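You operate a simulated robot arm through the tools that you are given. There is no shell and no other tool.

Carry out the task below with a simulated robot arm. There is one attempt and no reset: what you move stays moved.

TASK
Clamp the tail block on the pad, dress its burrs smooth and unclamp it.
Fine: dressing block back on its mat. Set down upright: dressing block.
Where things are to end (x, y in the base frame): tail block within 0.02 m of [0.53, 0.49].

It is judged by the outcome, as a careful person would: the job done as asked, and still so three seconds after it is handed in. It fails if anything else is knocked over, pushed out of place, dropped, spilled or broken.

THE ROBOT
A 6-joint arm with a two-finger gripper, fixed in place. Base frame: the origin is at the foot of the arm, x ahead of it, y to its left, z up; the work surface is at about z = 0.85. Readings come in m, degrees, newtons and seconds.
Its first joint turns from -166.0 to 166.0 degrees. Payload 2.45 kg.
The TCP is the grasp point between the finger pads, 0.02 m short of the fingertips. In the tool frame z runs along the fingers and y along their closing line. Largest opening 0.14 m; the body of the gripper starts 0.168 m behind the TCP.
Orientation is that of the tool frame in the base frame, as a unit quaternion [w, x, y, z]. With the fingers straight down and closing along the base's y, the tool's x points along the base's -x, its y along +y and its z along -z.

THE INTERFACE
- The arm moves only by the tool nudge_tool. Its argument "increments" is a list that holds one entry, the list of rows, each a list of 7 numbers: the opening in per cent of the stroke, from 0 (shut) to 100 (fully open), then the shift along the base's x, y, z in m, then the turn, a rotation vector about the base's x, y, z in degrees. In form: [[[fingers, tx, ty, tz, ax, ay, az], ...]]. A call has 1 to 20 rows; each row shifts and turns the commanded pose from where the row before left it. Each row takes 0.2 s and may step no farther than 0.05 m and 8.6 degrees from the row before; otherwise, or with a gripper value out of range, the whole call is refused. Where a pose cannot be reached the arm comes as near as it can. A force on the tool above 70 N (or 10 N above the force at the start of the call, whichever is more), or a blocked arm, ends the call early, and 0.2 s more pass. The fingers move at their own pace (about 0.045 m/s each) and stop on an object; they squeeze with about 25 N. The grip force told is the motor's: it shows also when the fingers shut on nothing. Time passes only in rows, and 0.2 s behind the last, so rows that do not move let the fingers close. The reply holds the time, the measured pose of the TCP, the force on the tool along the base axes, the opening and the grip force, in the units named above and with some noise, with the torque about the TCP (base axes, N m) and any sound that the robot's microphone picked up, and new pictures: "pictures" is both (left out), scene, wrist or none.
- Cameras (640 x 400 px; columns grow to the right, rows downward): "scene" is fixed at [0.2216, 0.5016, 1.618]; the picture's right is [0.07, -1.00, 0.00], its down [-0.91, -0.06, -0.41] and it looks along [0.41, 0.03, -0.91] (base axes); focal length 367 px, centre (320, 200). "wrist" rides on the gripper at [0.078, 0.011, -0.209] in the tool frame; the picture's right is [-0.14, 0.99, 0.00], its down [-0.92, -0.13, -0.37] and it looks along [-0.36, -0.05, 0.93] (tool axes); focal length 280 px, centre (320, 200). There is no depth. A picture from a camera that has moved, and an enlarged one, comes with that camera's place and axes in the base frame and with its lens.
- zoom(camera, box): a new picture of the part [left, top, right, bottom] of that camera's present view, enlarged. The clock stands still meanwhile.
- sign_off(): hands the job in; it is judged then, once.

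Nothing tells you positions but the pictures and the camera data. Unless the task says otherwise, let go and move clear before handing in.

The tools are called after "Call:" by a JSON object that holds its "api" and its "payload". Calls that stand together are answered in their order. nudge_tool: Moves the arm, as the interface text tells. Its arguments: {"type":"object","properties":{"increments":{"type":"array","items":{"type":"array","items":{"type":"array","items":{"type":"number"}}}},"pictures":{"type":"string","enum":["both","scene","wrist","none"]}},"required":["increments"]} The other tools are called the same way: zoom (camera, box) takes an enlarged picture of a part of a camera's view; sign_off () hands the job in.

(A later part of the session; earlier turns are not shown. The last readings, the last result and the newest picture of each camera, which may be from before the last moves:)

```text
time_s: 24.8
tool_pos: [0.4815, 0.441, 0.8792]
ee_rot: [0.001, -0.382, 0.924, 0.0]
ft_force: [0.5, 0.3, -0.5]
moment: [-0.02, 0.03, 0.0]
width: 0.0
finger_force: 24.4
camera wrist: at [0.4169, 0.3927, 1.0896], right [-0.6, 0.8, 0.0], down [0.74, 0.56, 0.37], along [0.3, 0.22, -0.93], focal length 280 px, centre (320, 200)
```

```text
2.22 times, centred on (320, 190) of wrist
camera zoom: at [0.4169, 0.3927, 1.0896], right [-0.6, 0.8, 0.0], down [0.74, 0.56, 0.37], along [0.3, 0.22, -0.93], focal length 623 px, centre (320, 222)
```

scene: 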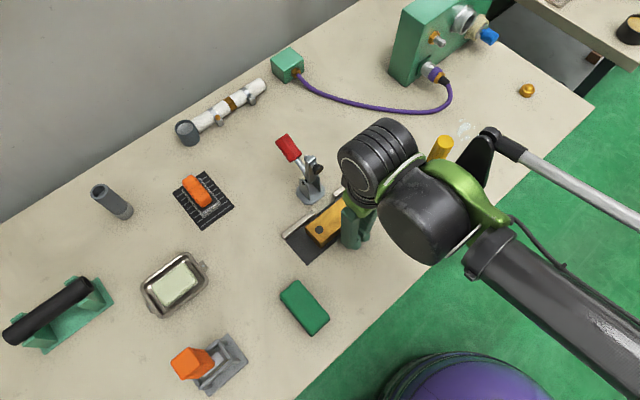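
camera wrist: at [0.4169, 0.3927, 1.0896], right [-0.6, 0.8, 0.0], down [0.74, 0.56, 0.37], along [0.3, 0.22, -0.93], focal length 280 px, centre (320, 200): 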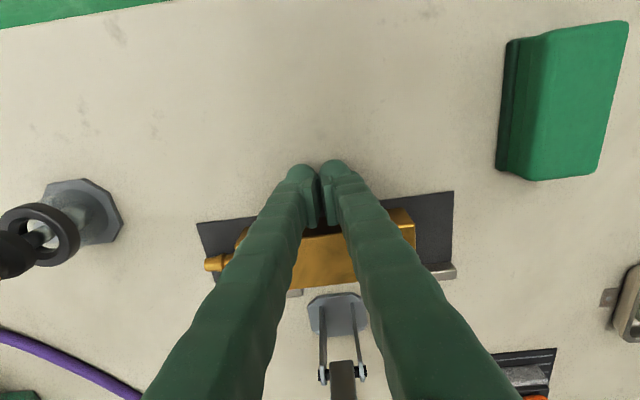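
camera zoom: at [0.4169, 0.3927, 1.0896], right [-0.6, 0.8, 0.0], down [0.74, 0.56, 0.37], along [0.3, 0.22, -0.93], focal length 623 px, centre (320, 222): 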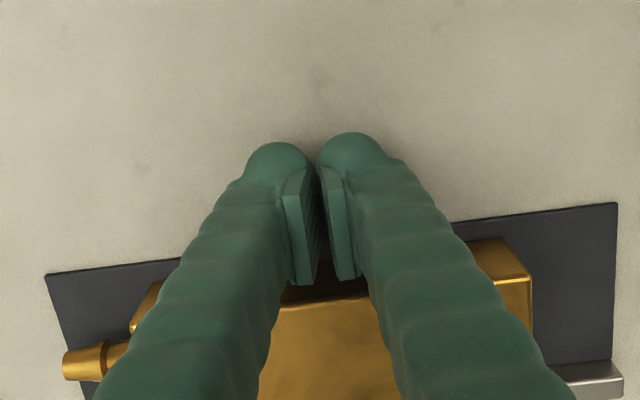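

Now I'll push gently toward the fences in small steps and watch the forces.

Call:
{"api": "nudge_tool", "payload": {"increments": [[[0, 0.0035, 0.0035, 0, 0, 0, 0], [0, 0.0035, 0.0035, 0, 0, 0, 0], [0, 0.002, 0.002, 0, 0, 0, 0], [0, 0.002, 0.002, 0, 0, 0, 0], [0, 0.0015, 0.0015, 0, 0, 0, 0], [0, 0.0015, 0.0015, 0, 0, 0, 0], [0, 0, 0, 0, 0, 0, 0]]], "pictures": "both"}}

Call:
{"api": "zoom", "payload": {"camera": "scene", "box": [260, 140, 400, 270]}}

Call:
{"api": "zoom", "payload": {"camera": "wrist", "box": [180, 140, 480, 320]}}

```text
time_s: 26.4
tool_pos: [0.4951, 0.4549, 0.8818]
ee_rot: [0.001, -0.382, 0.924, 0.001]
ft_force: [-4.9, -4.0, 2.7]
moment: [0.01, 0.04, 0.0]
width: 0.0058
finger_force: 25.0
camera wrist: at [0.4303, 0.4072, 1.0908], right [-0.6, 0.8, 0.0], down [0.74, 0.56, 0.37], along [0.3, 0.22, -0.93], focal length 280 px, centre (320, 200)
```

scene: 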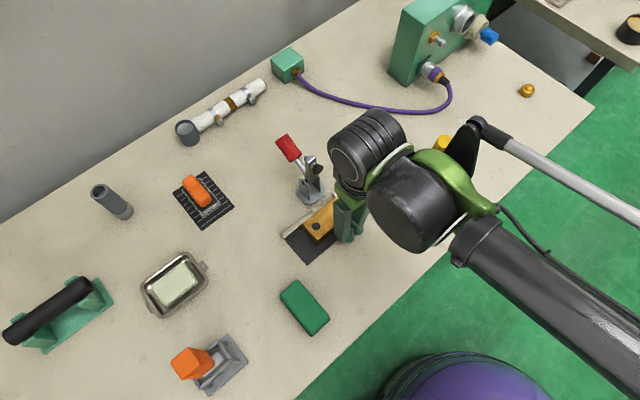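
wrist: 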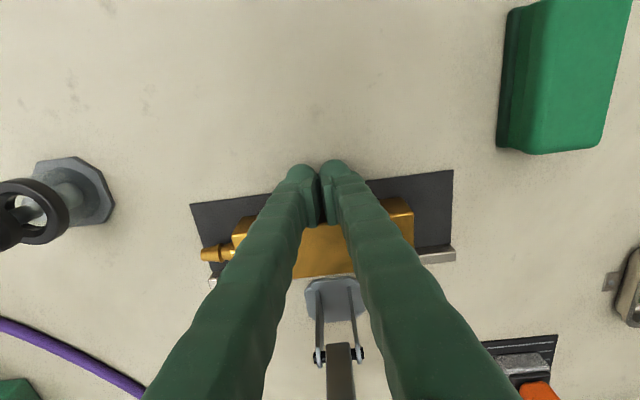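

```text
3.08 times, centred on (330, 205) of scene
camera zoom: at [0.2216, 0.5016, 1.618], right [0.07, -1.0, 0.0], down [-0.91, -0.06, -0.41], along [0.41, 0.03, -0.91], focal length 1130 px, centre (289, 185)
```

zoom: 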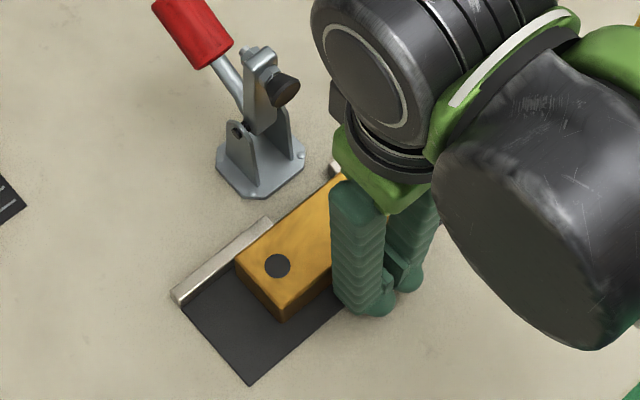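

```text
2.13 times, centred on (330, 230) of wrist
camera zoom: at [0.4303, 0.4072, 1.0908], right [-0.6, 0.8, 0.0], down [0.74, 0.56, 0.37], along [0.3, 0.22, -0.93], focal length 598 px, centre (299, 136)
```

zoom: 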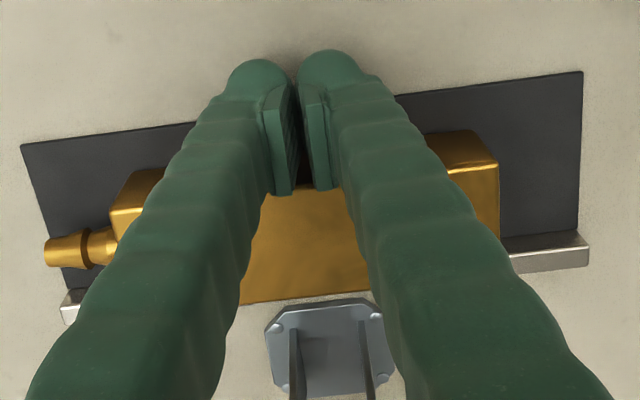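

The block slid about 8 mm and is still square. I'll push about 4 mm more and then back off.

Call:
{"api": "nudge_tool", "payload": {"increments": [[[0, 0.0014, 0.0014, 0, 0, 0, 0], [0, 0.0014, 0.0014, 0, 0, 0, 0], [0, 0, 0, 0, 0, 0, 0], [0, -0.005, -0.005, 0, 0, 0, 0], [0, -0.02, -0.02, 0, 0, 0, 0], [0, -0.01, -0.01, 0.03, 0, 0, 0], [0, -0.01, -0.01, 0.04, 0, 0, 0], [0, 0, 0, 0, 0, 0, 0]]], "pictures": "both"}}

Call:
{"api": "zoom", "payload": {"camera": "scene", "box": [260, 140, 400, 270]}}

Call:
{"api": "zoom", "payload": {"camera": "wrist", "box": [180, 160, 480, 340]}}

```text
time_s: 28.2
tool_pos: [0.4538, 0.4134, 0.9509]
ee_rot: [0.001, -0.382, 0.924, 0.0]
ft_force: [0.0, 0.1, 0.5]
moment: [0.0, -0.02, -0.01]
width: 0.0001
finger_force: 24.6
camera wrist: at [0.3894, 0.3652, 1.1598], right [-0.6, 0.8, 0.0], down [0.74, 0.56, 0.37], along [0.3, 0.22, -0.93], focal length 280 px, centre (320, 200)
```

scene: 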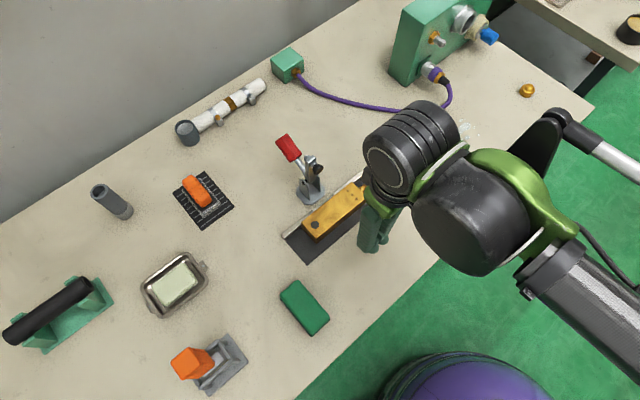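
wrist: 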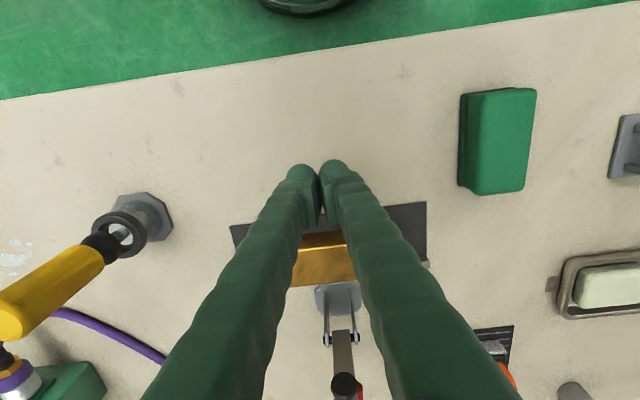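

```text
3.08 times, centred on (330, 205) of scene
camera zoom: at [0.2216, 0.5016, 1.618], right [0.07, -1.0, 0.0], down [-0.91, -0.06, -0.41], along [0.41, 0.03, -0.91], focal length 1130 px, centre (289, 185)
```

zoom: 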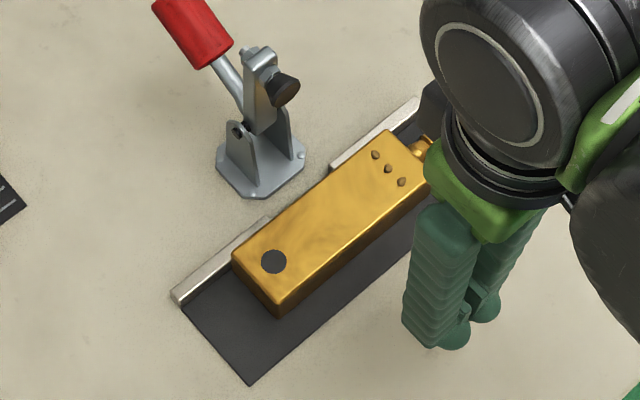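

```text
2.13 times, centred on (330, 250) of wrist
camera zoom: at [0.3894, 0.3652, 1.1598], right [-0.6, 0.8, 0.0], down [0.74, 0.56, 0.37], along [0.3, 0.22, -0.93], focal length 598 px, centre (299, 93)
```

zoom: 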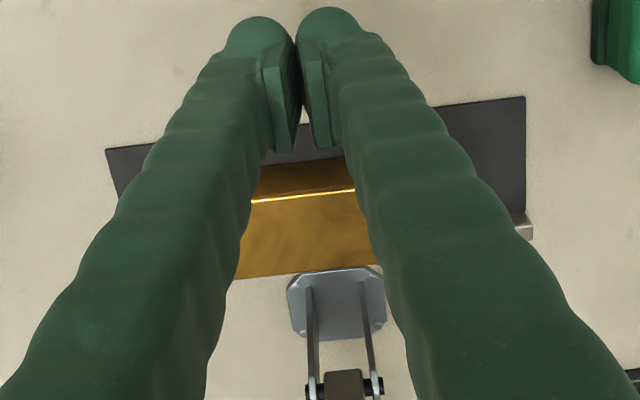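

The block is now at about (0.529, 0.491), square to the fences. Next I'll rise and go over the clamp to hover behind the red handle, so I can push it up and over toward the pad.

Call:
{"api": "nudge_tool", "payload": {"increments": [[[0, 0, 0, 0.04, 0, 0, 0], [0, 0, 0, 0.045, 0, 0, 0], [0, 0, 0, 0.045, 0, 0, 0], [0, 0, 0, 0.039, 0, 0, 0], [0, 0.0256, 0.0258, 0, 0, 0, 0], [0, 0.0256, 0.0258, 0, 0, 0, 0], [0, 0.0256, 0.0258, 0, 0, 0, 0], [0, 0.0256, 0.0258, 0, 0, 0, 0], [0, 0.0256, 0.0259, 0, 0, 0, 0], [0, 0.0256, 0.0259, 0, 0, 0, 0], [0, 0.0256, 0.0259, 0, 0, 0, 0], [0, 0.0256, 0.0259, 0, 0, 0, 0], [0, 0.0254, 0.0259, 0, 0, 0, 0], [0, 0, 0, 0, 0, 0, 0], [0, 0, 0, 0, 0, 0, 0]]], "pictures": "both"}}

Call:
{"api": "zoom", "payload": {"camera": "wrist", "box": [200, 0, 440, 180]}}

Call:
{"api": "zoom", "payload": {"camera": "scene", "box": [240, 80, 400, 240]}}

```text
time_s: 31.4
tool_pos: [0.6842, 0.6453, 1.1212]
ee_rot: [0.001, -0.383, 0.924, 0.001]
ft_force: [-0.6, 0.0, 0.3]
moment: [0.02, -0.01, 0.02]
width: 0.0
finger_force: 25.3
camera wrist: at [0.6193, 0.5973, 1.332], right [-0.6, 0.8, 0.0], down [0.74, 0.56, 0.37], along [0.29, 0.22, -0.93], focal length 280 px, centre (320, 200)
```

scene: 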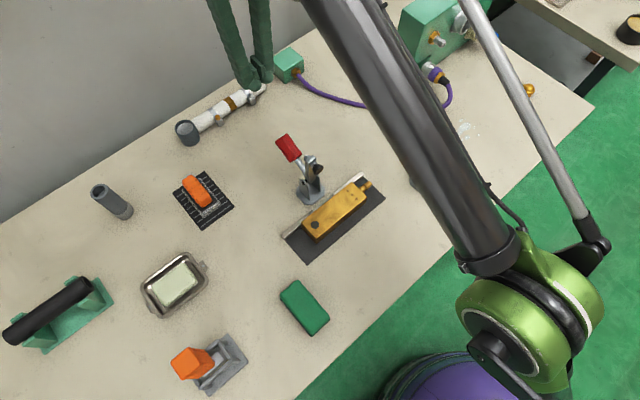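
wrist: 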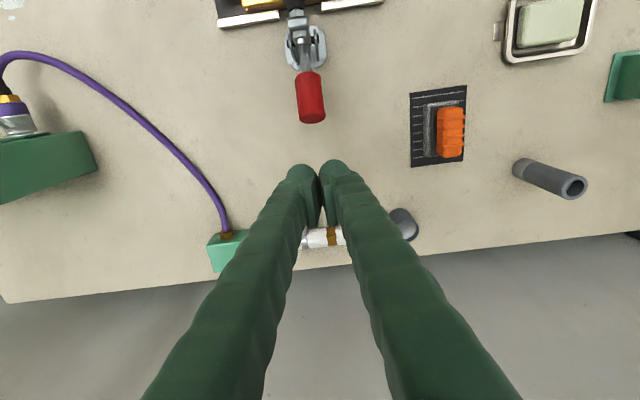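

```text
2.22 times, centred on (320, 90) of wrist
camera zoom: at [0.6193, 0.5973, 1.332], right [-0.6, 0.8, 0.0], down [0.74, 0.56, 0.37], along [0.29, 0.22, -0.93], focal length 623 px, centre (320, 444)
```

zoom: 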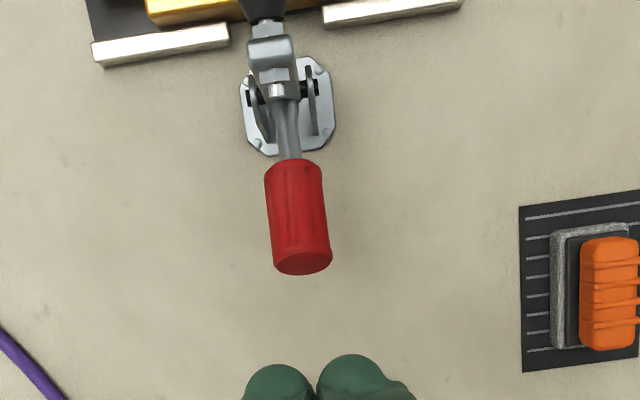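

```text
2.50 times, centred on (320, 160) of scene
camera zoom: at [0.2216, 0.5016, 1.618], right [0.07, -1.0, 0.0], down [-0.91, -0.06, -0.41], along [0.41, 0.03, -0.91], focal length 918 px, centre (320, 300)
```

zoom: 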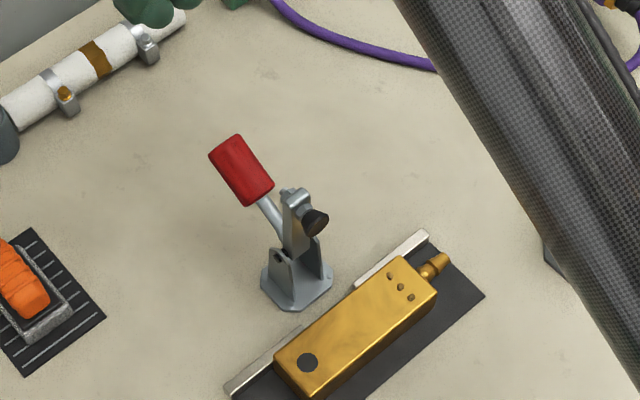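

The fingers are behind and in line with the red handle. I'll lower behind it and begin the push toward the pad, watching the forces.

Call:
{"api": "nudge_tool", "payload": {"increments": [[[0, 0, 0, -0.04, 0, 0, 0], [0, 0, 0, -0.04, 0, 0, 0], [0, 0, 0, -0.04, 0, 0, 0], [0, 0, 0, -0.036, 0, 0, 0], [0, -0.009, -0.009, 0, 0, 0, 0], [0, -0.007, -0.007, 0, 0, 0, 0], [0, -0.005, -0.005, 0, 0, 0, 0], [0, -0.005, -0.005, 0, 0, 0, 0], [0, 0, 0, 0, 0, 0, 0]]], "pictures": "both"}}

Call:
{"api": "zoom", "payload": {"camera": "scene", "box": [240, 80, 400, 240]}}

Call:
{"api": "zoom", "payload": {"camera": "wrist", "box": [200, 20, 440, 200]}}

```text
time_s: 32.9
tool_pos: [0.6697, 0.631, 0.9657]
ee_rot: [0.006, -0.383, 0.924, 0.001]
ft_force: [20.1, 19.9, 11.1]
moment: [-0.09, -0.09, 0.24]
width: 0.0001
finger_force: 25.2
stopped in row 7: the force on the tool passed its limit at 87 N (the readings are from after the stop); the commanded pose is now the measured one
camera wrist: at [0.6038, 0.5816, 1.1741], right [-0.6, 0.8, 0.0], down [0.74, 0.56, 0.38], along [0.3, 0.23, -0.92], focal length 280 px, centre (320, 200)
```

scene: 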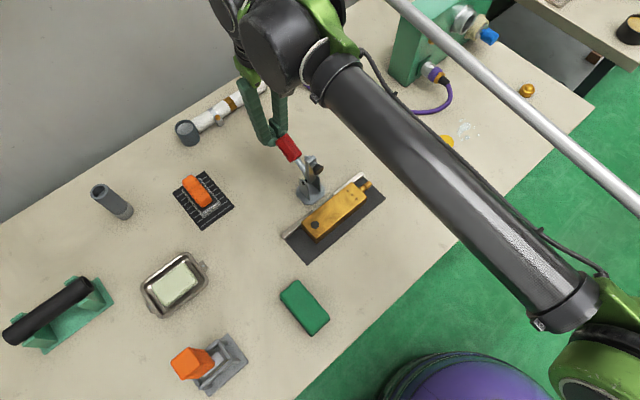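
wrist: 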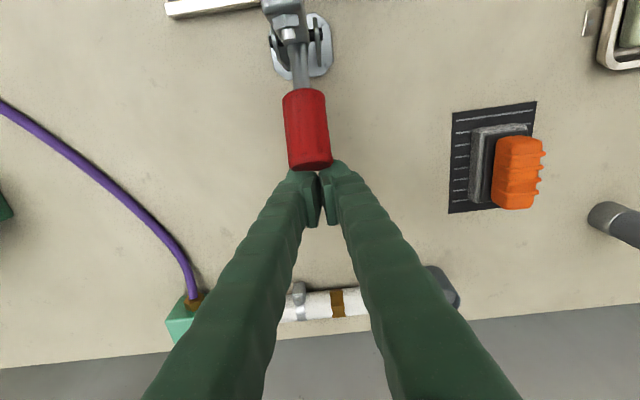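

```text
2.50 times, centred on (320, 160) of scene
camera zoom: at [0.2216, 0.5016, 1.618], right [0.07, -1.0, 0.0], down [-0.91, -0.06, -0.41], along [0.41, 0.03, -0.91], focal length 918 px, centre (320, 300)
```

zoom: 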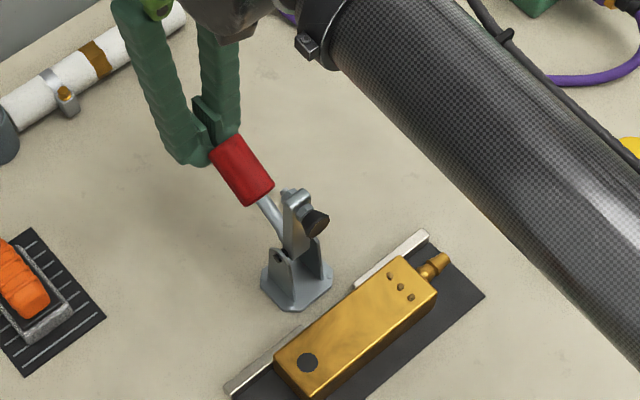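

```text
2.22 times, centred on (320, 110) of wrist
camera zoom: at [0.6038, 0.5816, 1.1741], right [-0.6, 0.8, 0.0], down [0.74, 0.56, 0.38], along [0.3, 0.23, -0.92], focal length 623 px, centre (320, 400)
```

zoom: 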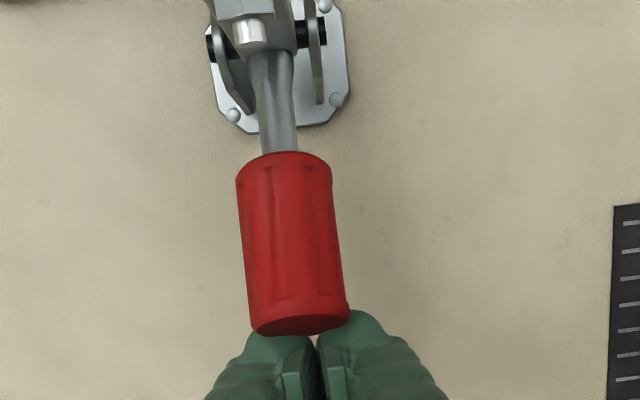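

A pure horizontal push jams against the handle end because friction cancels the lever arm, and the handle has not moved. I'll back off, rise, and instead straddle the red grip with the fingers so I can carry it along its arc.

Call:
{"api": "nudge_tool", "payload": {"increments": [[[0, 0.007, 0.007, 0, 0, 0, 0], [0, 0.003, 0.003, 0.02, 0, 0, 0], [0, 0, 0, 0.04, 0, 0, 0], [20, 0, 0, 0.04, -0.37, 0.58, 0], [43, 0, 0, 0.03, 0, 0, 0], [43, -0.016, -0.0164, 0, 0, 0, 0], [43, -0.016, -0.0164, 0, 0, 0, 0], [43, -0.0125, -0.0129, 0, 0, 0, 0], [43, 0, 0, 0, 0, 0, 0], [43, 0, 0, 0, 0, 0, 0]]], "pictures": "both"}}

Call:
{"api": "zoom", "payload": {"camera": "wrist", "box": [200, 60, 440, 240]}}

Call:
{"api": "zoom", "payload": {"camera": "scene", "box": [240, 80, 400, 240]}}

```text
time_s: 35.1
tool_pos: [0.634, 0.5947, 1.0963]
ee_rot: [-0.002, -0.383, 0.924, 0.0]
ft_force: [0.2, 0.7, -0.3]
moment: [-0.02, -0.01, 0.01]
width: 0.0602
finger_force: 0.1
camera wrist: at [0.5705, 0.5458, 1.3067], right [-0.6, 0.8, 0.0], down [0.74, 0.56, 0.37], along [0.29, 0.22, -0.93], focal length 280 px, centre (320, 200)
```

scene: 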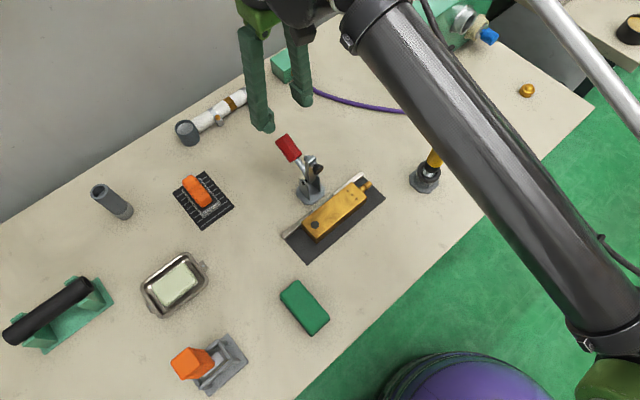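
wrist: 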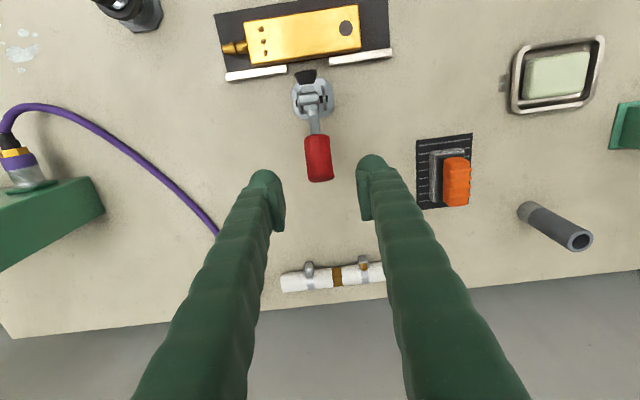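

```text
2.22 times, centred on (320, 150) of wrist
camera zoom: at [0.5705, 0.5458, 1.3067], right [-0.6, 0.8, 0.0], down [0.74, 0.56, 0.37], along [0.29, 0.22, -0.93], focal length 623 px, centre (320, 311)
```

zoom: 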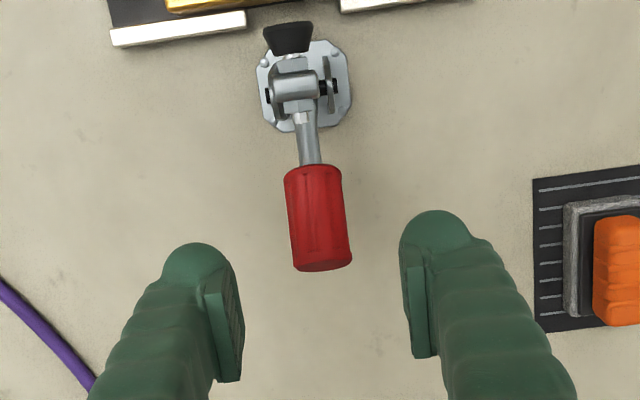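

```text
2.50 times, centred on (320, 160) of scene
camera zoom: at [0.2216, 0.5016, 1.618], right [0.07, -1.0, 0.0], down [-0.91, -0.06, -0.41], along [0.41, 0.03, -0.91], focal length 918 px, centre (320, 300)
```

zoom: 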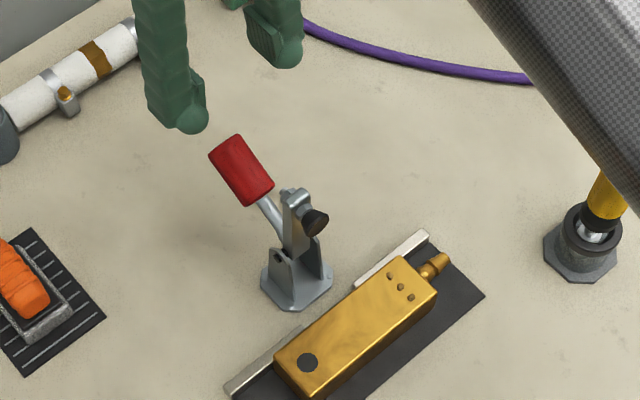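

The fingers straddle the red grip symmetrically. I'll descend onto it and close.

Call:
{"api": "nudge_tool", "payload": {"increments": [[[43, 0.0003, -0.0003, -0.04, 0, 0, 0], [43, 0, 0, -0.04, 0, 0, 0], [43, 0, 0, -0.035, 0, 0, 0], [43, 0, 0, -0.0177, 0, 0, 0], [43, 0, 0, 0, 0, 0, 0], [10, 0, 0, 0, 0, 0, 0], [10, 0, 0, 0, 0, 0, 0], [10, 0, 0, 0, 0, 0, 0], [10, 0, 0, 0, 0, 0, 0]]], "pictures": "both"}}

Call:
{"api": "zoom", "payload": {"camera": "wrist", "box": [200, 60, 440, 240]}}

Call:
{"api": "zoom", "payload": {"camera": "scene", "box": [240, 80, 400, 240]}}

```text
time_s: 37.1
tool_pos: [0.6349, 0.5915, 0.9626]
ee_rot: [-0.001, -0.383, 0.924, 0.0]
ft_force: [-1.9, -0.4, -3.7]
moment: [0.05, -0.08, -0.02]
width: 0.0298
finger_force: 45.1
camera wrist: at [0.5712, 0.5442, 1.1724], right [-0.6, 0.8, 0.0], down [0.74, 0.56, 0.37], along [0.29, 0.22, -0.93], focal length 280 px, centre (320, 200)
```

scene: 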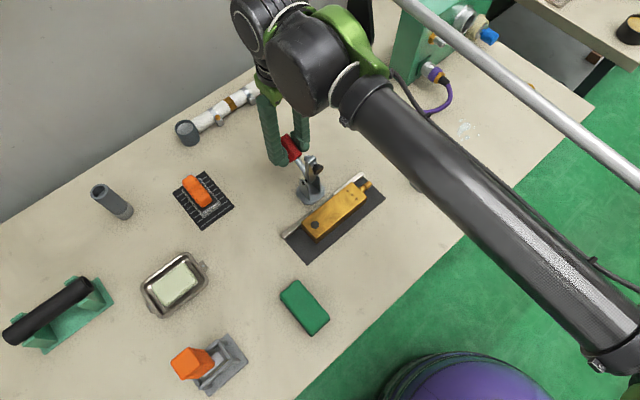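
wrist: 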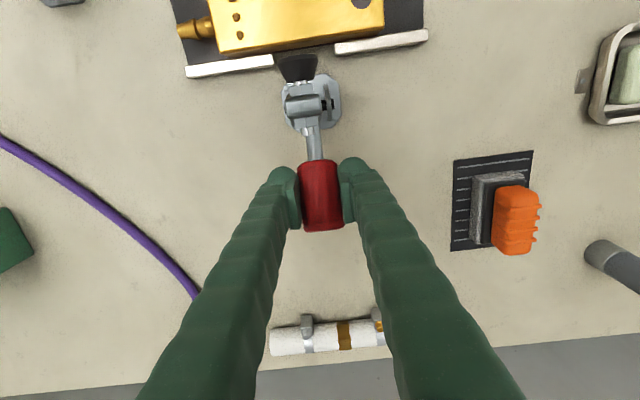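

```text
2.22 times, centred on (320, 150) of wrist
camera zoom: at [0.5712, 0.5442, 1.1724], right [-0.6, 0.8, 0.0], down [0.74, 0.56, 0.37], along [0.29, 0.22, -0.93], focal length 623 px, centre (320, 311)
```

zoom: 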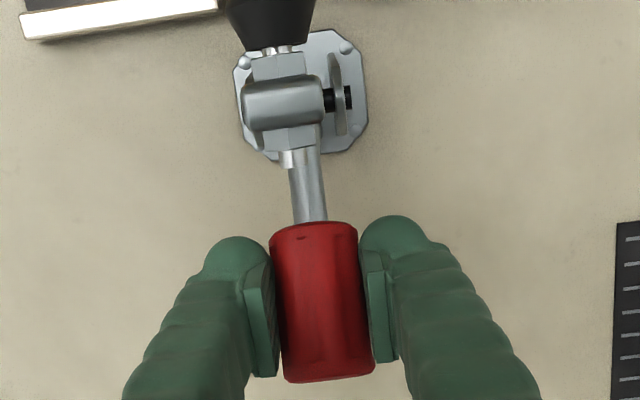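

```text
2.50 times, centred on (320, 160) of scene
camera zoom: at [0.2216, 0.5016, 1.618], right [0.07, -1.0, 0.0], down [-0.91, -0.06, -0.41], along [0.41, 0.03, -0.91], focal length 918 px, centre (320, 300)
```

zoom: 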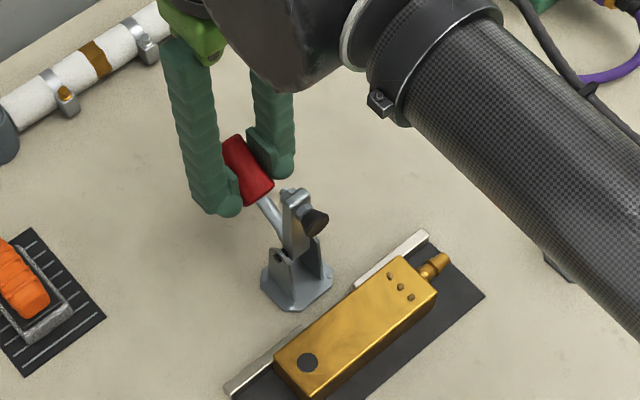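

The grip on the handle is good (0.030 m). Now I'll carry it along its arc (up and toward the pad), starting with about 15° to see how it responds.

Call:
{"api": "nudge_tool", "payload": {"increments": [[[10, -0.00138, -0.00138, 0.003, 0, 0, 0], [10, -0.00138, -0.00138, 0.003, 0, 0, 0], [10, -0.00155, -0.00155, 0.00275, 0, 0, 0], [10, -0.00155, -0.00155, 0.00275, 0, 0, 0], [10, -0.00173, -0.00173, 0.0026, 0, 0, 0], [10, -0.00173, -0.00173, 0.0026, 0, 0, 0], [10, 0, 0, 0, 0, 0, 0]]], "pictures": "both"}}

Call:
{"api": "zoom", "payload": {"camera": "scene", "box": [240, 80, 400, 240]}}

Call:
{"api": "zoom", "payload": {"camera": "wrist", "box": [200, 60, 440, 240]}}

```text
time_s: 38.7
tool_pos: [0.6263, 0.5838, 0.9783]
ee_rot: [-0.001, -0.382, 0.924, 0.0]
ft_force: [24.3, 8.9, 0.2]
moment: [0.87, -1.06, 0.06]
width: 0.0297
finger_force: 44.9
camera wrist: at [0.563, 0.5362, 1.1891], right [-0.6, 0.8, 0.0], down [0.74, 0.56, 0.37], along [0.29, 0.22, -0.93], focal length 280 px, centre (320, 200)
```

scene: 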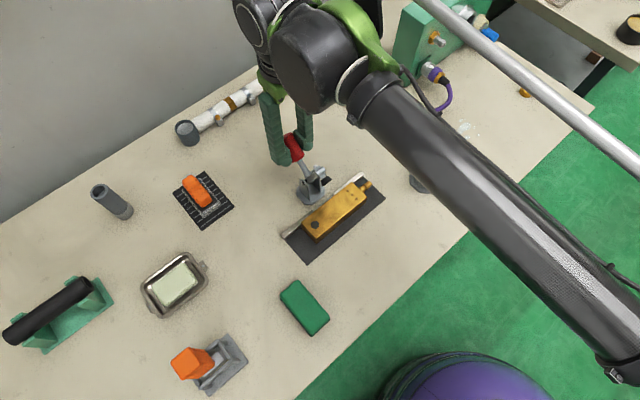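
wrist: 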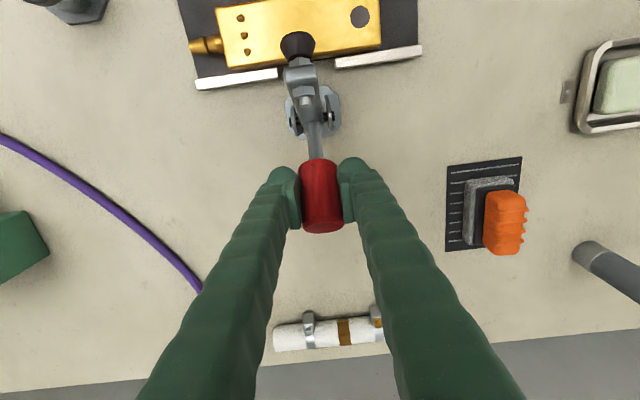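

```text
2.50 times, centred on (320, 160) of scene
camera zoom: at [0.2216, 0.5016, 1.618], right [0.07, -1.0, 0.0], down [-0.91, -0.06, -0.41], along [0.41, 0.03, -0.91], focal length 918 px, centre (320, 300)
```

zoom: 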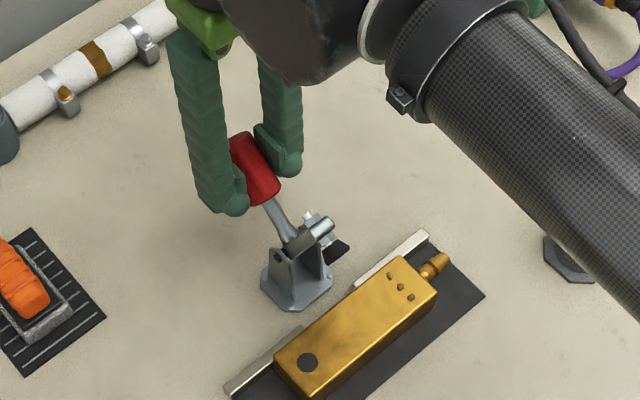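

```text
2.22 times, centred on (320, 150) of wrist
camera zoom: at [0.563, 0.5362, 1.1891], right [-0.6, 0.8, 0.0], down [0.74, 0.56, 0.37], along [0.29, 0.22, -0.93], focal length 623 px, centre (320, 311)
```

zoom: 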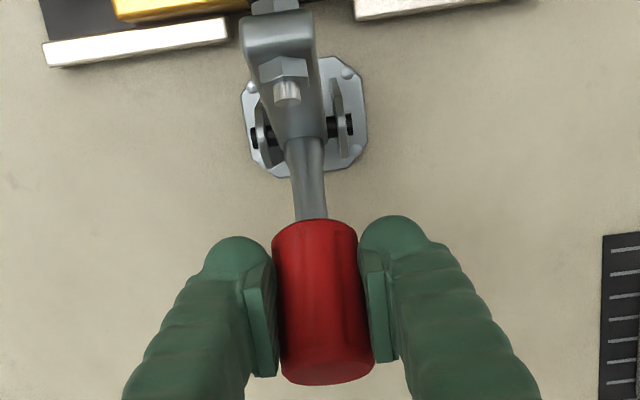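

The handle moves and the clamp arm is swinging down toward the block. I'll continue along the arc, now also rolling the tool with the handle to relieve the twist in the grip.

Call:
{"api": "nudge_tool", "payload": {"increments": [[[10, -0.00187, -0.00187, 0.0025, 3.5, -3.5, 0], [10, -0.00187, -0.00187, 0.0025, 3.5, -3.5, 0], [10, -0.00205, -0.00205, 0.0022, 3.0, -3.0, 0], [10, -0.00205, -0.00205, 0.0022, 1.8, -1.8, 0], [10, 0, 0, 0, 0, 0, 0]]], "pictures": "both"}}

Call:
{"api": "zoom", "payload": {"camera": "scene", "box": [240, 80, 400, 240]}}

Call:
{"api": "zoom", "payload": {"camera": "wrist", "box": [200, 20, 440, 240]}}

```text
time_s: 39.9
tool_pos: [0.6187, 0.5751, 0.9878]
ee_rot: [0.133, -0.379, 0.914, 0.056]
ft_force: [-13.0, -37.1, -39.3]
moment: [-0.71, 0.61, -0.14]
width: 0.0301
finger_force: 44.6
camera wrist: at [0.5141, 0.4872, 1.1672], right [-0.61, 0.79, 0.04], down [0.64, 0.46, 0.61], along [0.47, 0.4, -0.79], focal length 280 px, centre (320, 200)
```

scene: 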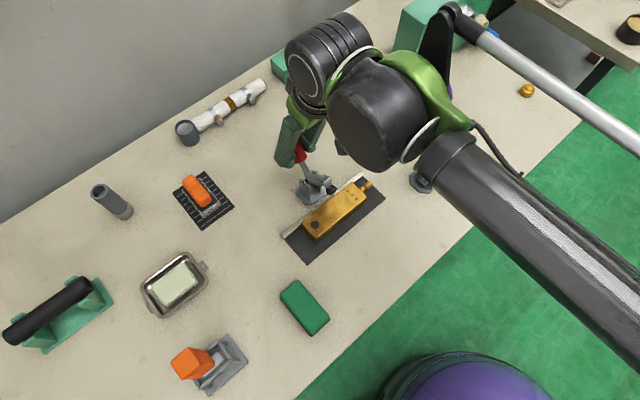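
wrist: 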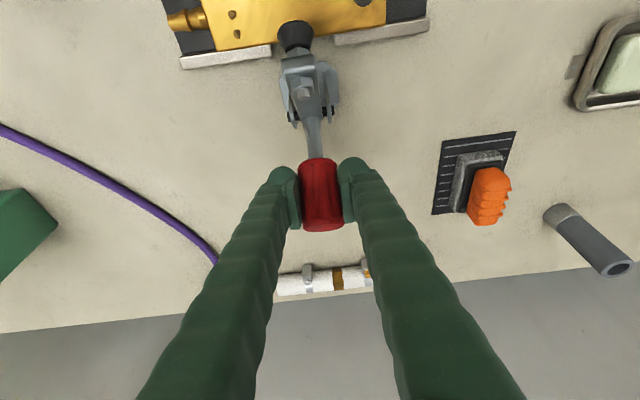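

```text
2.50 times, centred on (320, 160) of scene
camera zoom: at [0.2216, 0.5016, 1.618], right [0.07, -1.0, 0.0], down [-0.91, -0.06, -0.41], along [0.41, 0.03, -0.91], focal length 918 px, centre (320, 300)
```

zoom: 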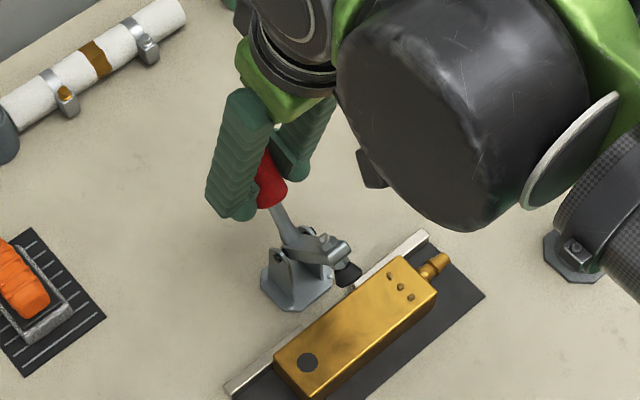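

```text
1.82 times, centred on (320, 130) of wrist
camera zoom: at [0.5141, 0.4872, 1.1672], right [-0.61, 0.79, 0.04], down [0.64, 0.46, 0.61], along [0.47, 0.4, -0.79], focal length 510 px, centre (320, 327)
```

zoom: 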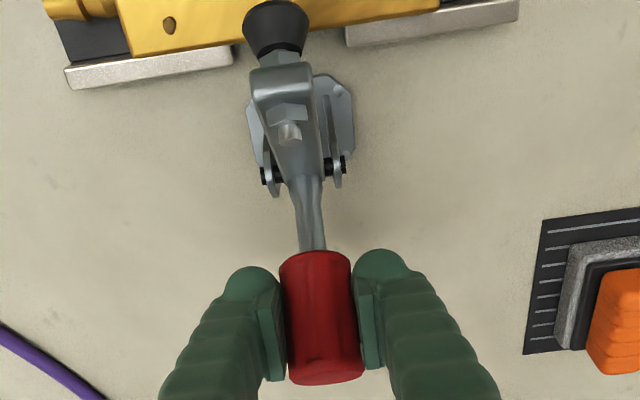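

The arm is coming down well, but I'm pulling outward on the handle (about 50 N radial), so I'll tighten the arc slightly and carry on.

Call:
{"api": "nudge_tool", "payload": {"increments": [[[10, -0.0028, -0.0028, -0.0008, 0, 0, 0], [10, -0.0029, -0.0029, 0.0012, 0, 0, 0], [10, -0.0023, -0.0023, 0.0013, 0, 0, 0], [10, -0.0023, -0.0023, 0.0013, 1.5, -1.5, 0], [10, 0, 0, 0, 0, 0, 0]]], "pictures": "scene"}}

Call:
{"api": "zoom", "payload": {"camera": "scene", "box": [240, 80, 400, 240]}}

```text
time_s: 41.1
tool_pos: [0.608, 0.5636, 0.994]
ee_rot: [0.151, -0.378, 0.911, 0.063]
ft_force: [36.8, 1.3, 51.4]
moment: [0.18, -0.82, 0.02]
width: 0.03
finger_force: 44.8
```

scene: 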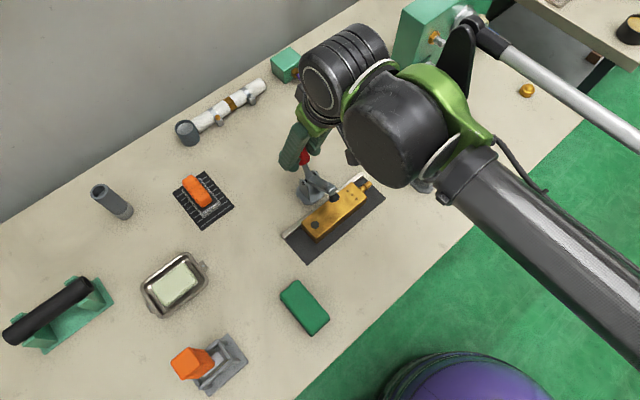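

```text
2.50 times, centred on (320, 160) of scene
camera zoom: at [0.2216, 0.5016, 1.618], right [0.07, -1.0, 0.0], down [-0.91, -0.06, -0.41], along [0.41, 0.03, -0.91], focal length 918 px, centre (320, 300)
```

zoom: 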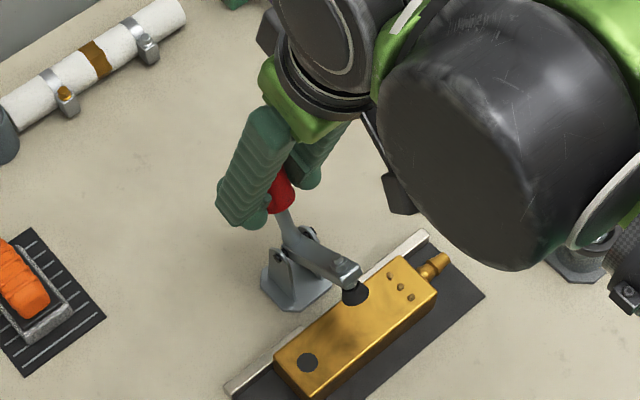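

The arm is nearly horizontal and the foot is just above the block. I'm pressing inward a little now, so I'll relieve upward and continue in small steps.

Call:
{"api": "nudge_tool", "payload": {"increments": [[[10, 0.0005, -0.0005, 0.002, 0, 0, 0], [10, -0.00184, -0.00184, 0.0015, 1.5, -1.5, 0], [10, -0.00184, -0.00184, 0.0015, 1.5, -1.5, 0], [10, 0, 0, 0, 0, 0, 0]]], "pictures": "scene"}}

Call:
{"api": "zoom", "payload": {"camera": "scene", "box": [240, 80, 400, 240]}}

```text
time_s: 42.1
tool_pos: [0.6033, 0.5606, 0.9963]
ee_rot: [0.182, -0.376, 0.905, 0.078]
ft_force: [11.5, -15.2, -25.3]
moment: [0.27, -0.38, -0.09]
width: 0.0297
finger_force: 44.9
```

scene: 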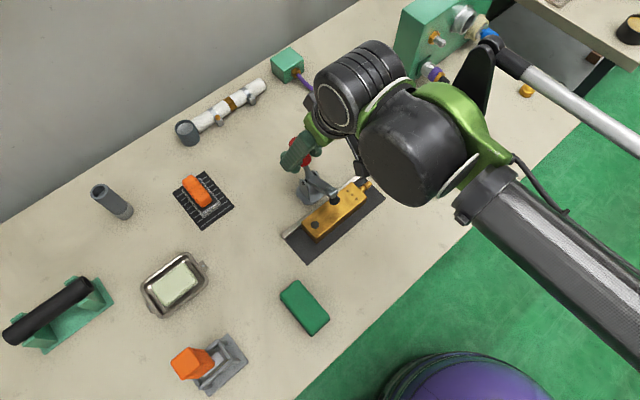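

```text
2.50 times, centred on (320, 160) of scene
camera zoom: at [0.2216, 0.5016, 1.618], right [0.07, -1.0, 0.0], down [-0.91, -0.06, -0.41], along [0.41, 0.03, -0.91], focal length 918 px, centre (320, 300)
```

zoom: 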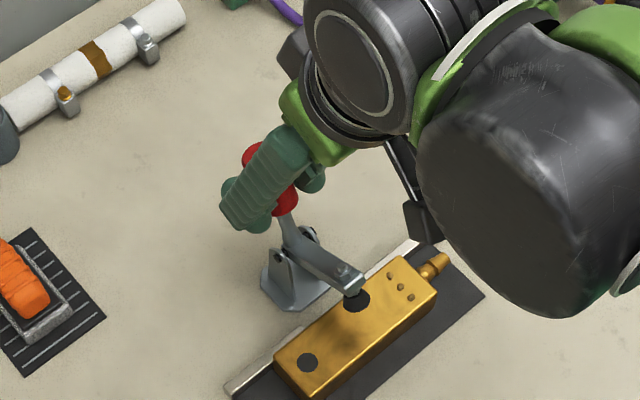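

Call:
{"api": "nudge_tool", "payload": {"increments": [[[10, -0.0019, -0.0023, 0.0, 1.5, -1.5, 0], [10, -0.0021, -0.0021, 0.0005, 1.5, -1.5, 0], [10, 0, 0, 0, 0, 0, 0]]], "pictures": "scene"}}

Call:
{"api": "zoom", "payload": {"camera": "scene", "box": [240, 80, 400, 240]}}

```text
time_s: 42.9
tool_pos: [0.5992, 0.5564, 0.9969]
ee_rot: [0.215, -0.372, 0.898, 0.091]
ft_force: [0.5, -23.9, -31.2]
moment: [-0.57, 0.5, -0.11]
width: 0.03
finger_force: 45.2
```

scene: 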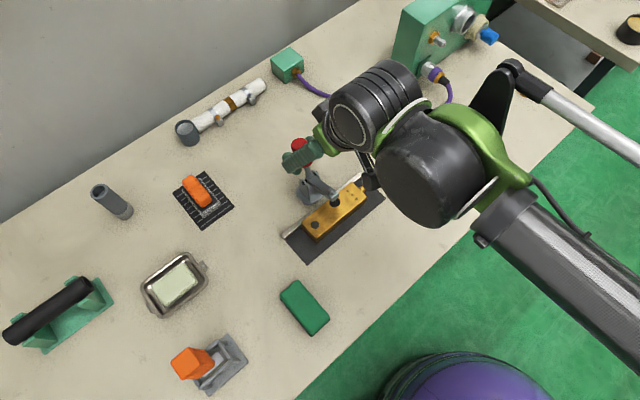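

```text
2.50 times, centred on (320, 160) of scene
camera zoom: at [0.2216, 0.5016, 1.618], right [0.07, -1.0, 0.0], down [-0.91, -0.06, -0.41], along [0.41, 0.03, -0.91], focal length 918 px, centre (320, 300)
```

zoom: 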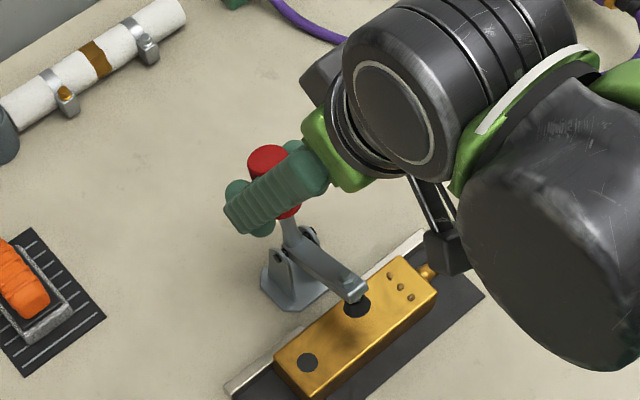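

Call:
{"api": "nudge_tool", "payload": {"increments": [[[10, -0.0019, -0.0023, -0.0014, 0, 0, 0], [10, -0.0021, -0.0021, 0.0, 0, 0, 0], [10, -0.0021, -0.0021, 0.0, 0, 0, 0], [10, 0, 0, 0, 0, 0, 0]]], "pictures": "both"}}

Call:
{"api": "zoom", "payload": {"camera": "scene", "box": [240, 80, 400, 240]}}

Call:
{"api": "zoom", "payload": {"camera": "wrist", "box": [200, 0, 440, 240]}}

```text
time_s: 43.9
tool_pos: [0.5942, 0.5521, 0.9983]
ee_rot: [0.218, -0.373, 0.897, 0.091]
ft_force: [20.8, 7.0, 31.5]
moment: [0.93, -1.1, -0.03]
width: 0.0296
finger_force: 45.0
camera wrist: at [0.4685, 0.4414, 1.1485], right [-0.61, 0.79, 0.07], down [0.55, 0.37, 0.75], along [0.57, 0.5, -0.66], focal length 280 px, centre (320, 200)
```

scene: 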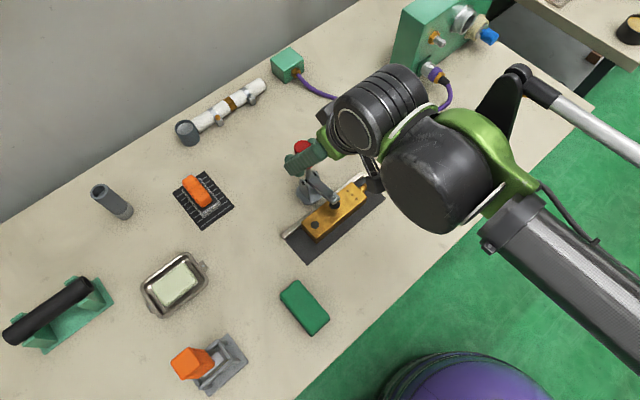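
wrist: 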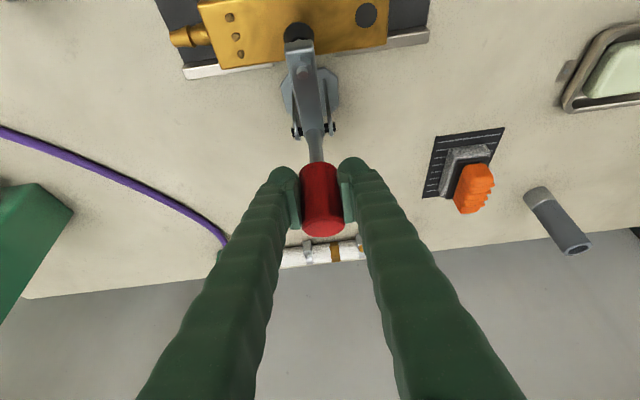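

```text
2.50 times, centred on (320, 160) of scene
camera zoom: at [0.2216, 0.5016, 1.618], right [0.07, -1.0, 0.0], down [-0.91, -0.06, -0.41], along [0.41, 0.03, -0.91], focal length 918 px, centre (320, 300)
```

zoom: 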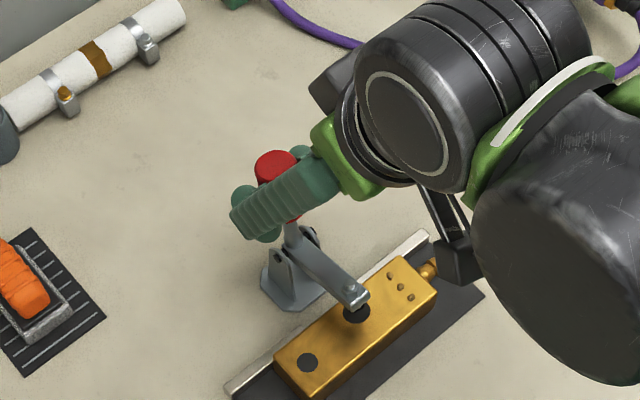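

```text
1.67 times, centred on (320, 120) of wrist
camera zoom: at [0.4685, 0.4414, 1.1485], right [-0.61, 0.79, 0.07], down [0.55, 0.37, 0.75], along [0.57, 0.5, -0.66], focal length 467 px, centre (320, 333)
```

zoom: 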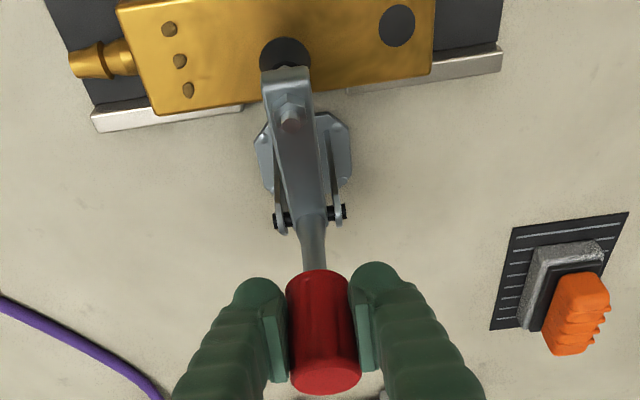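

Call:
{"api": "nudge_tool", "payload": {"increments": [[[10, 0.0, 0.0, 0.0014, 3.0, -3.0, 0], [10, -0.0021, -0.0021, 0.0002, 2.5, -2.5, 0], [10, -0.0021, -0.0021, 0.0, 2.0, -2.0, 0], [10, 0, 0, 0, 0, 0, 0]]], "pictures": "scene"}}

Call:
{"api": "zoom", "payload": {"camera": "scene", "box": [240, 80, 400, 240]}}

```text
time_s: 44.9
tool_pos: [0.5878, 0.5474, 0.9976]
ee_rot: [0.299, -0.363, 0.874, 0.126]
ft_force: [-10.6, -18.0, -19.0]
moment: [-1.12, 1.05, -0.06]
width: 0.03
finger_force: 44.9
```

scene: 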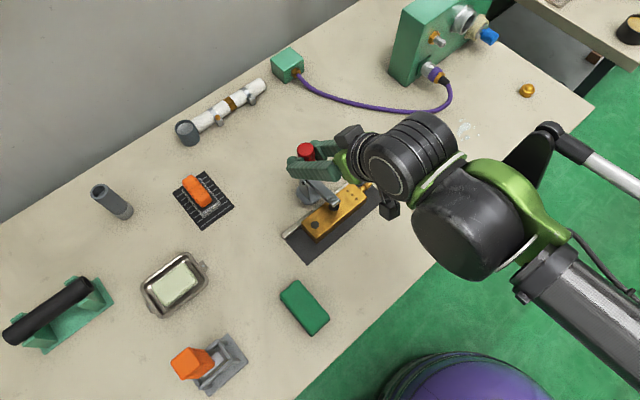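

```text
2.50 times, centred on (320, 160) of scene
camera zoom: at [0.2216, 0.5016, 1.618], right [0.07, -1.0, 0.0], down [-0.91, -0.06, -0.41], along [0.41, 0.03, -0.91], focal length 918 px, centre (320, 300)
```

zoom: 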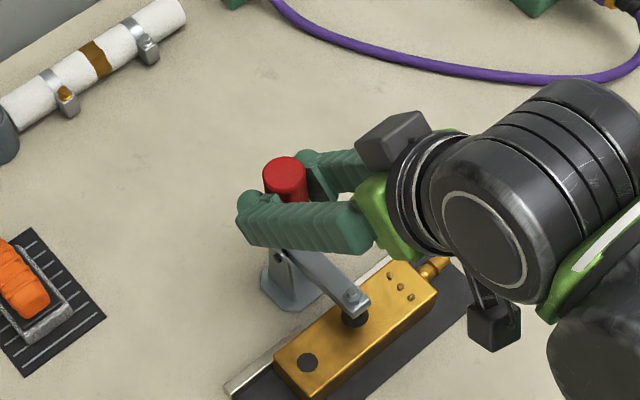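

Call:
{"api": "nudge_tool", "payload": {"increments": [[[10, -0.0021, -0.0021, -0.0008, 0, 0, 0], [10, -0.0021, -0.0021, 0, 0, 0, 0], [10, 0, 0, 0, 0, 0, 0]]], "pictures": "both"}}

Call:
{"api": "zoom", "payload": {"camera": "scene", "box": [240, 80, 400, 240]}}

Call:
{"api": "zoom", "payload": {"camera": "wrist", "box": [200, 0, 440, 240]}}

```text
time_s: 45.7
tool_pos: [0.5863, 0.5445, 0.9989]
ee_rot: [0.3, -0.362, 0.874, 0.125]
ft_force: [14.6, 8.3, -1.0]
moment: [0.99, -1.03, 0.0]
width: 0.0299
finger_force: 44.9
camera wrist: at [0.4431, 0.4161, 1.1156], right [-0.62, 0.78, 0.09], down [0.44, 0.26, 0.86], along [0.64, 0.57, -0.51], focal length 280 px, centre (320, 200)
```

scene: 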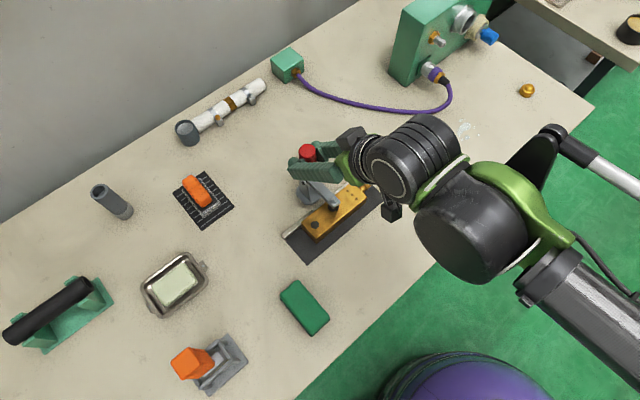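
wrist: 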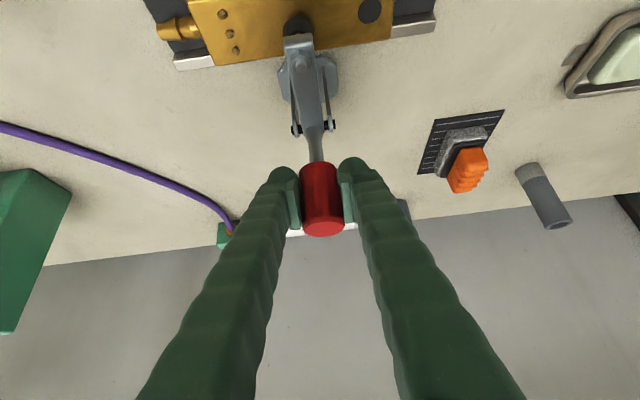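

```text
2.50 times, centred on (320, 160) of scene
camera zoom: at [0.2216, 0.5016, 1.618], right [0.07, -1.0, 0.0], down [-0.91, -0.06, -0.41], along [0.41, 0.03, -0.91], focal length 918 px, centre (320, 300)
```

zoom: 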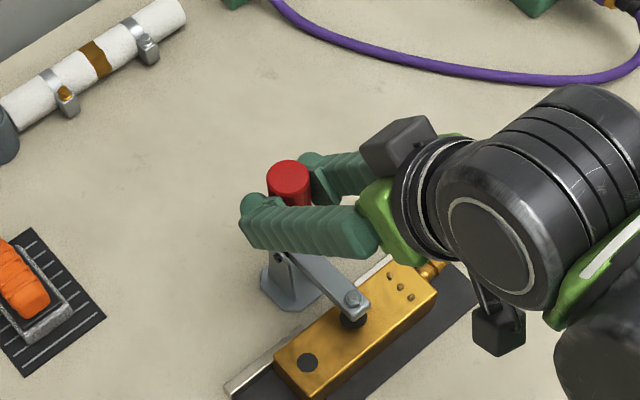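

```text
1.67 times, centred on (320, 120) of wrist
camera zoom: at [0.4431, 0.4161, 1.1156], right [-0.62, 0.78, 0.09], down [0.44, 0.26, 0.86], along [0.64, 0.57, -0.51], focal length 467 px, centre (320, 333)
```

zoom: 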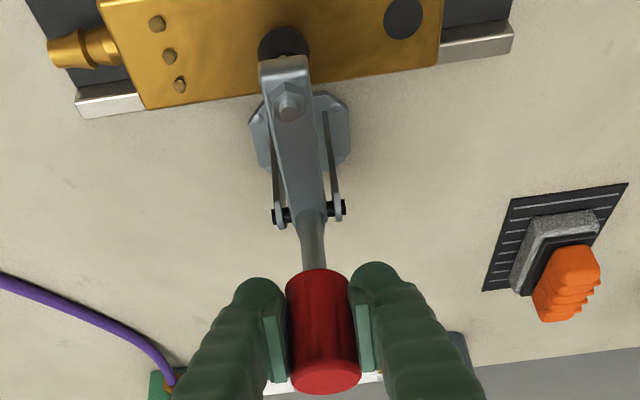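

Call:
{"api": "nudge_tool", "payload": {"increments": [[[10, -0.0021, -0.0021, 0, 2.5, -2.5, 0], [10, -0.0021, -0.0021, -0.0002, 2.0, -2.0, 0], [10, 0, 0, 0, 0, 0, 0]]], "pictures": "scene"}}

Call:
{"api": "zoom", "payload": {"camera": "scene", "box": [260, 130, 380, 230]}}

```text
time_s: 46.5
tool_pos: [0.5824, 0.5411, 0.9972]
ee_rot: [0.347, -0.355, 0.856, 0.145]
ft_force: [35.3, 22.3, 6.3]
moment: [0.15, -0.26, -0.04]
width: 0.03
finger_force: 45.1
```

scene: 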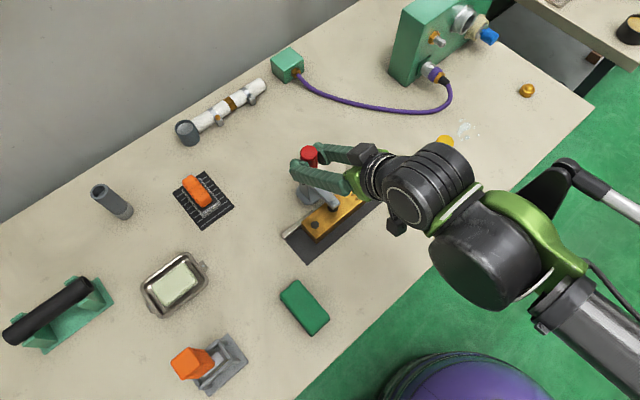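

```text
4.00 times, centred on (320, 180) of scene
camera zoom: at [0.2216, 0.5016, 1.618], right [0.07, -1.0, 0.0], down [-0.91, -0.06, -0.41], along [0.41, 0.03, -0.91], focal length 1469 px, centre (320, 280)
```

zoom: 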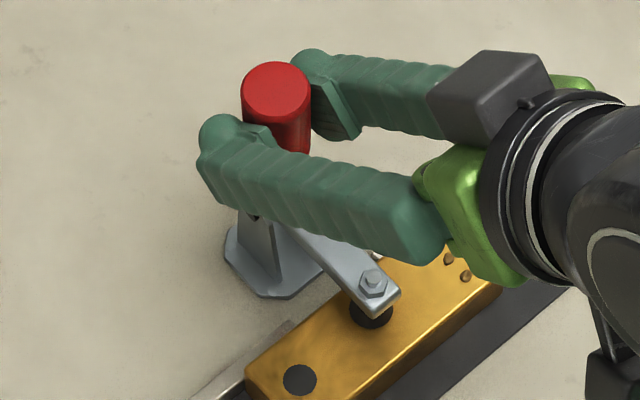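

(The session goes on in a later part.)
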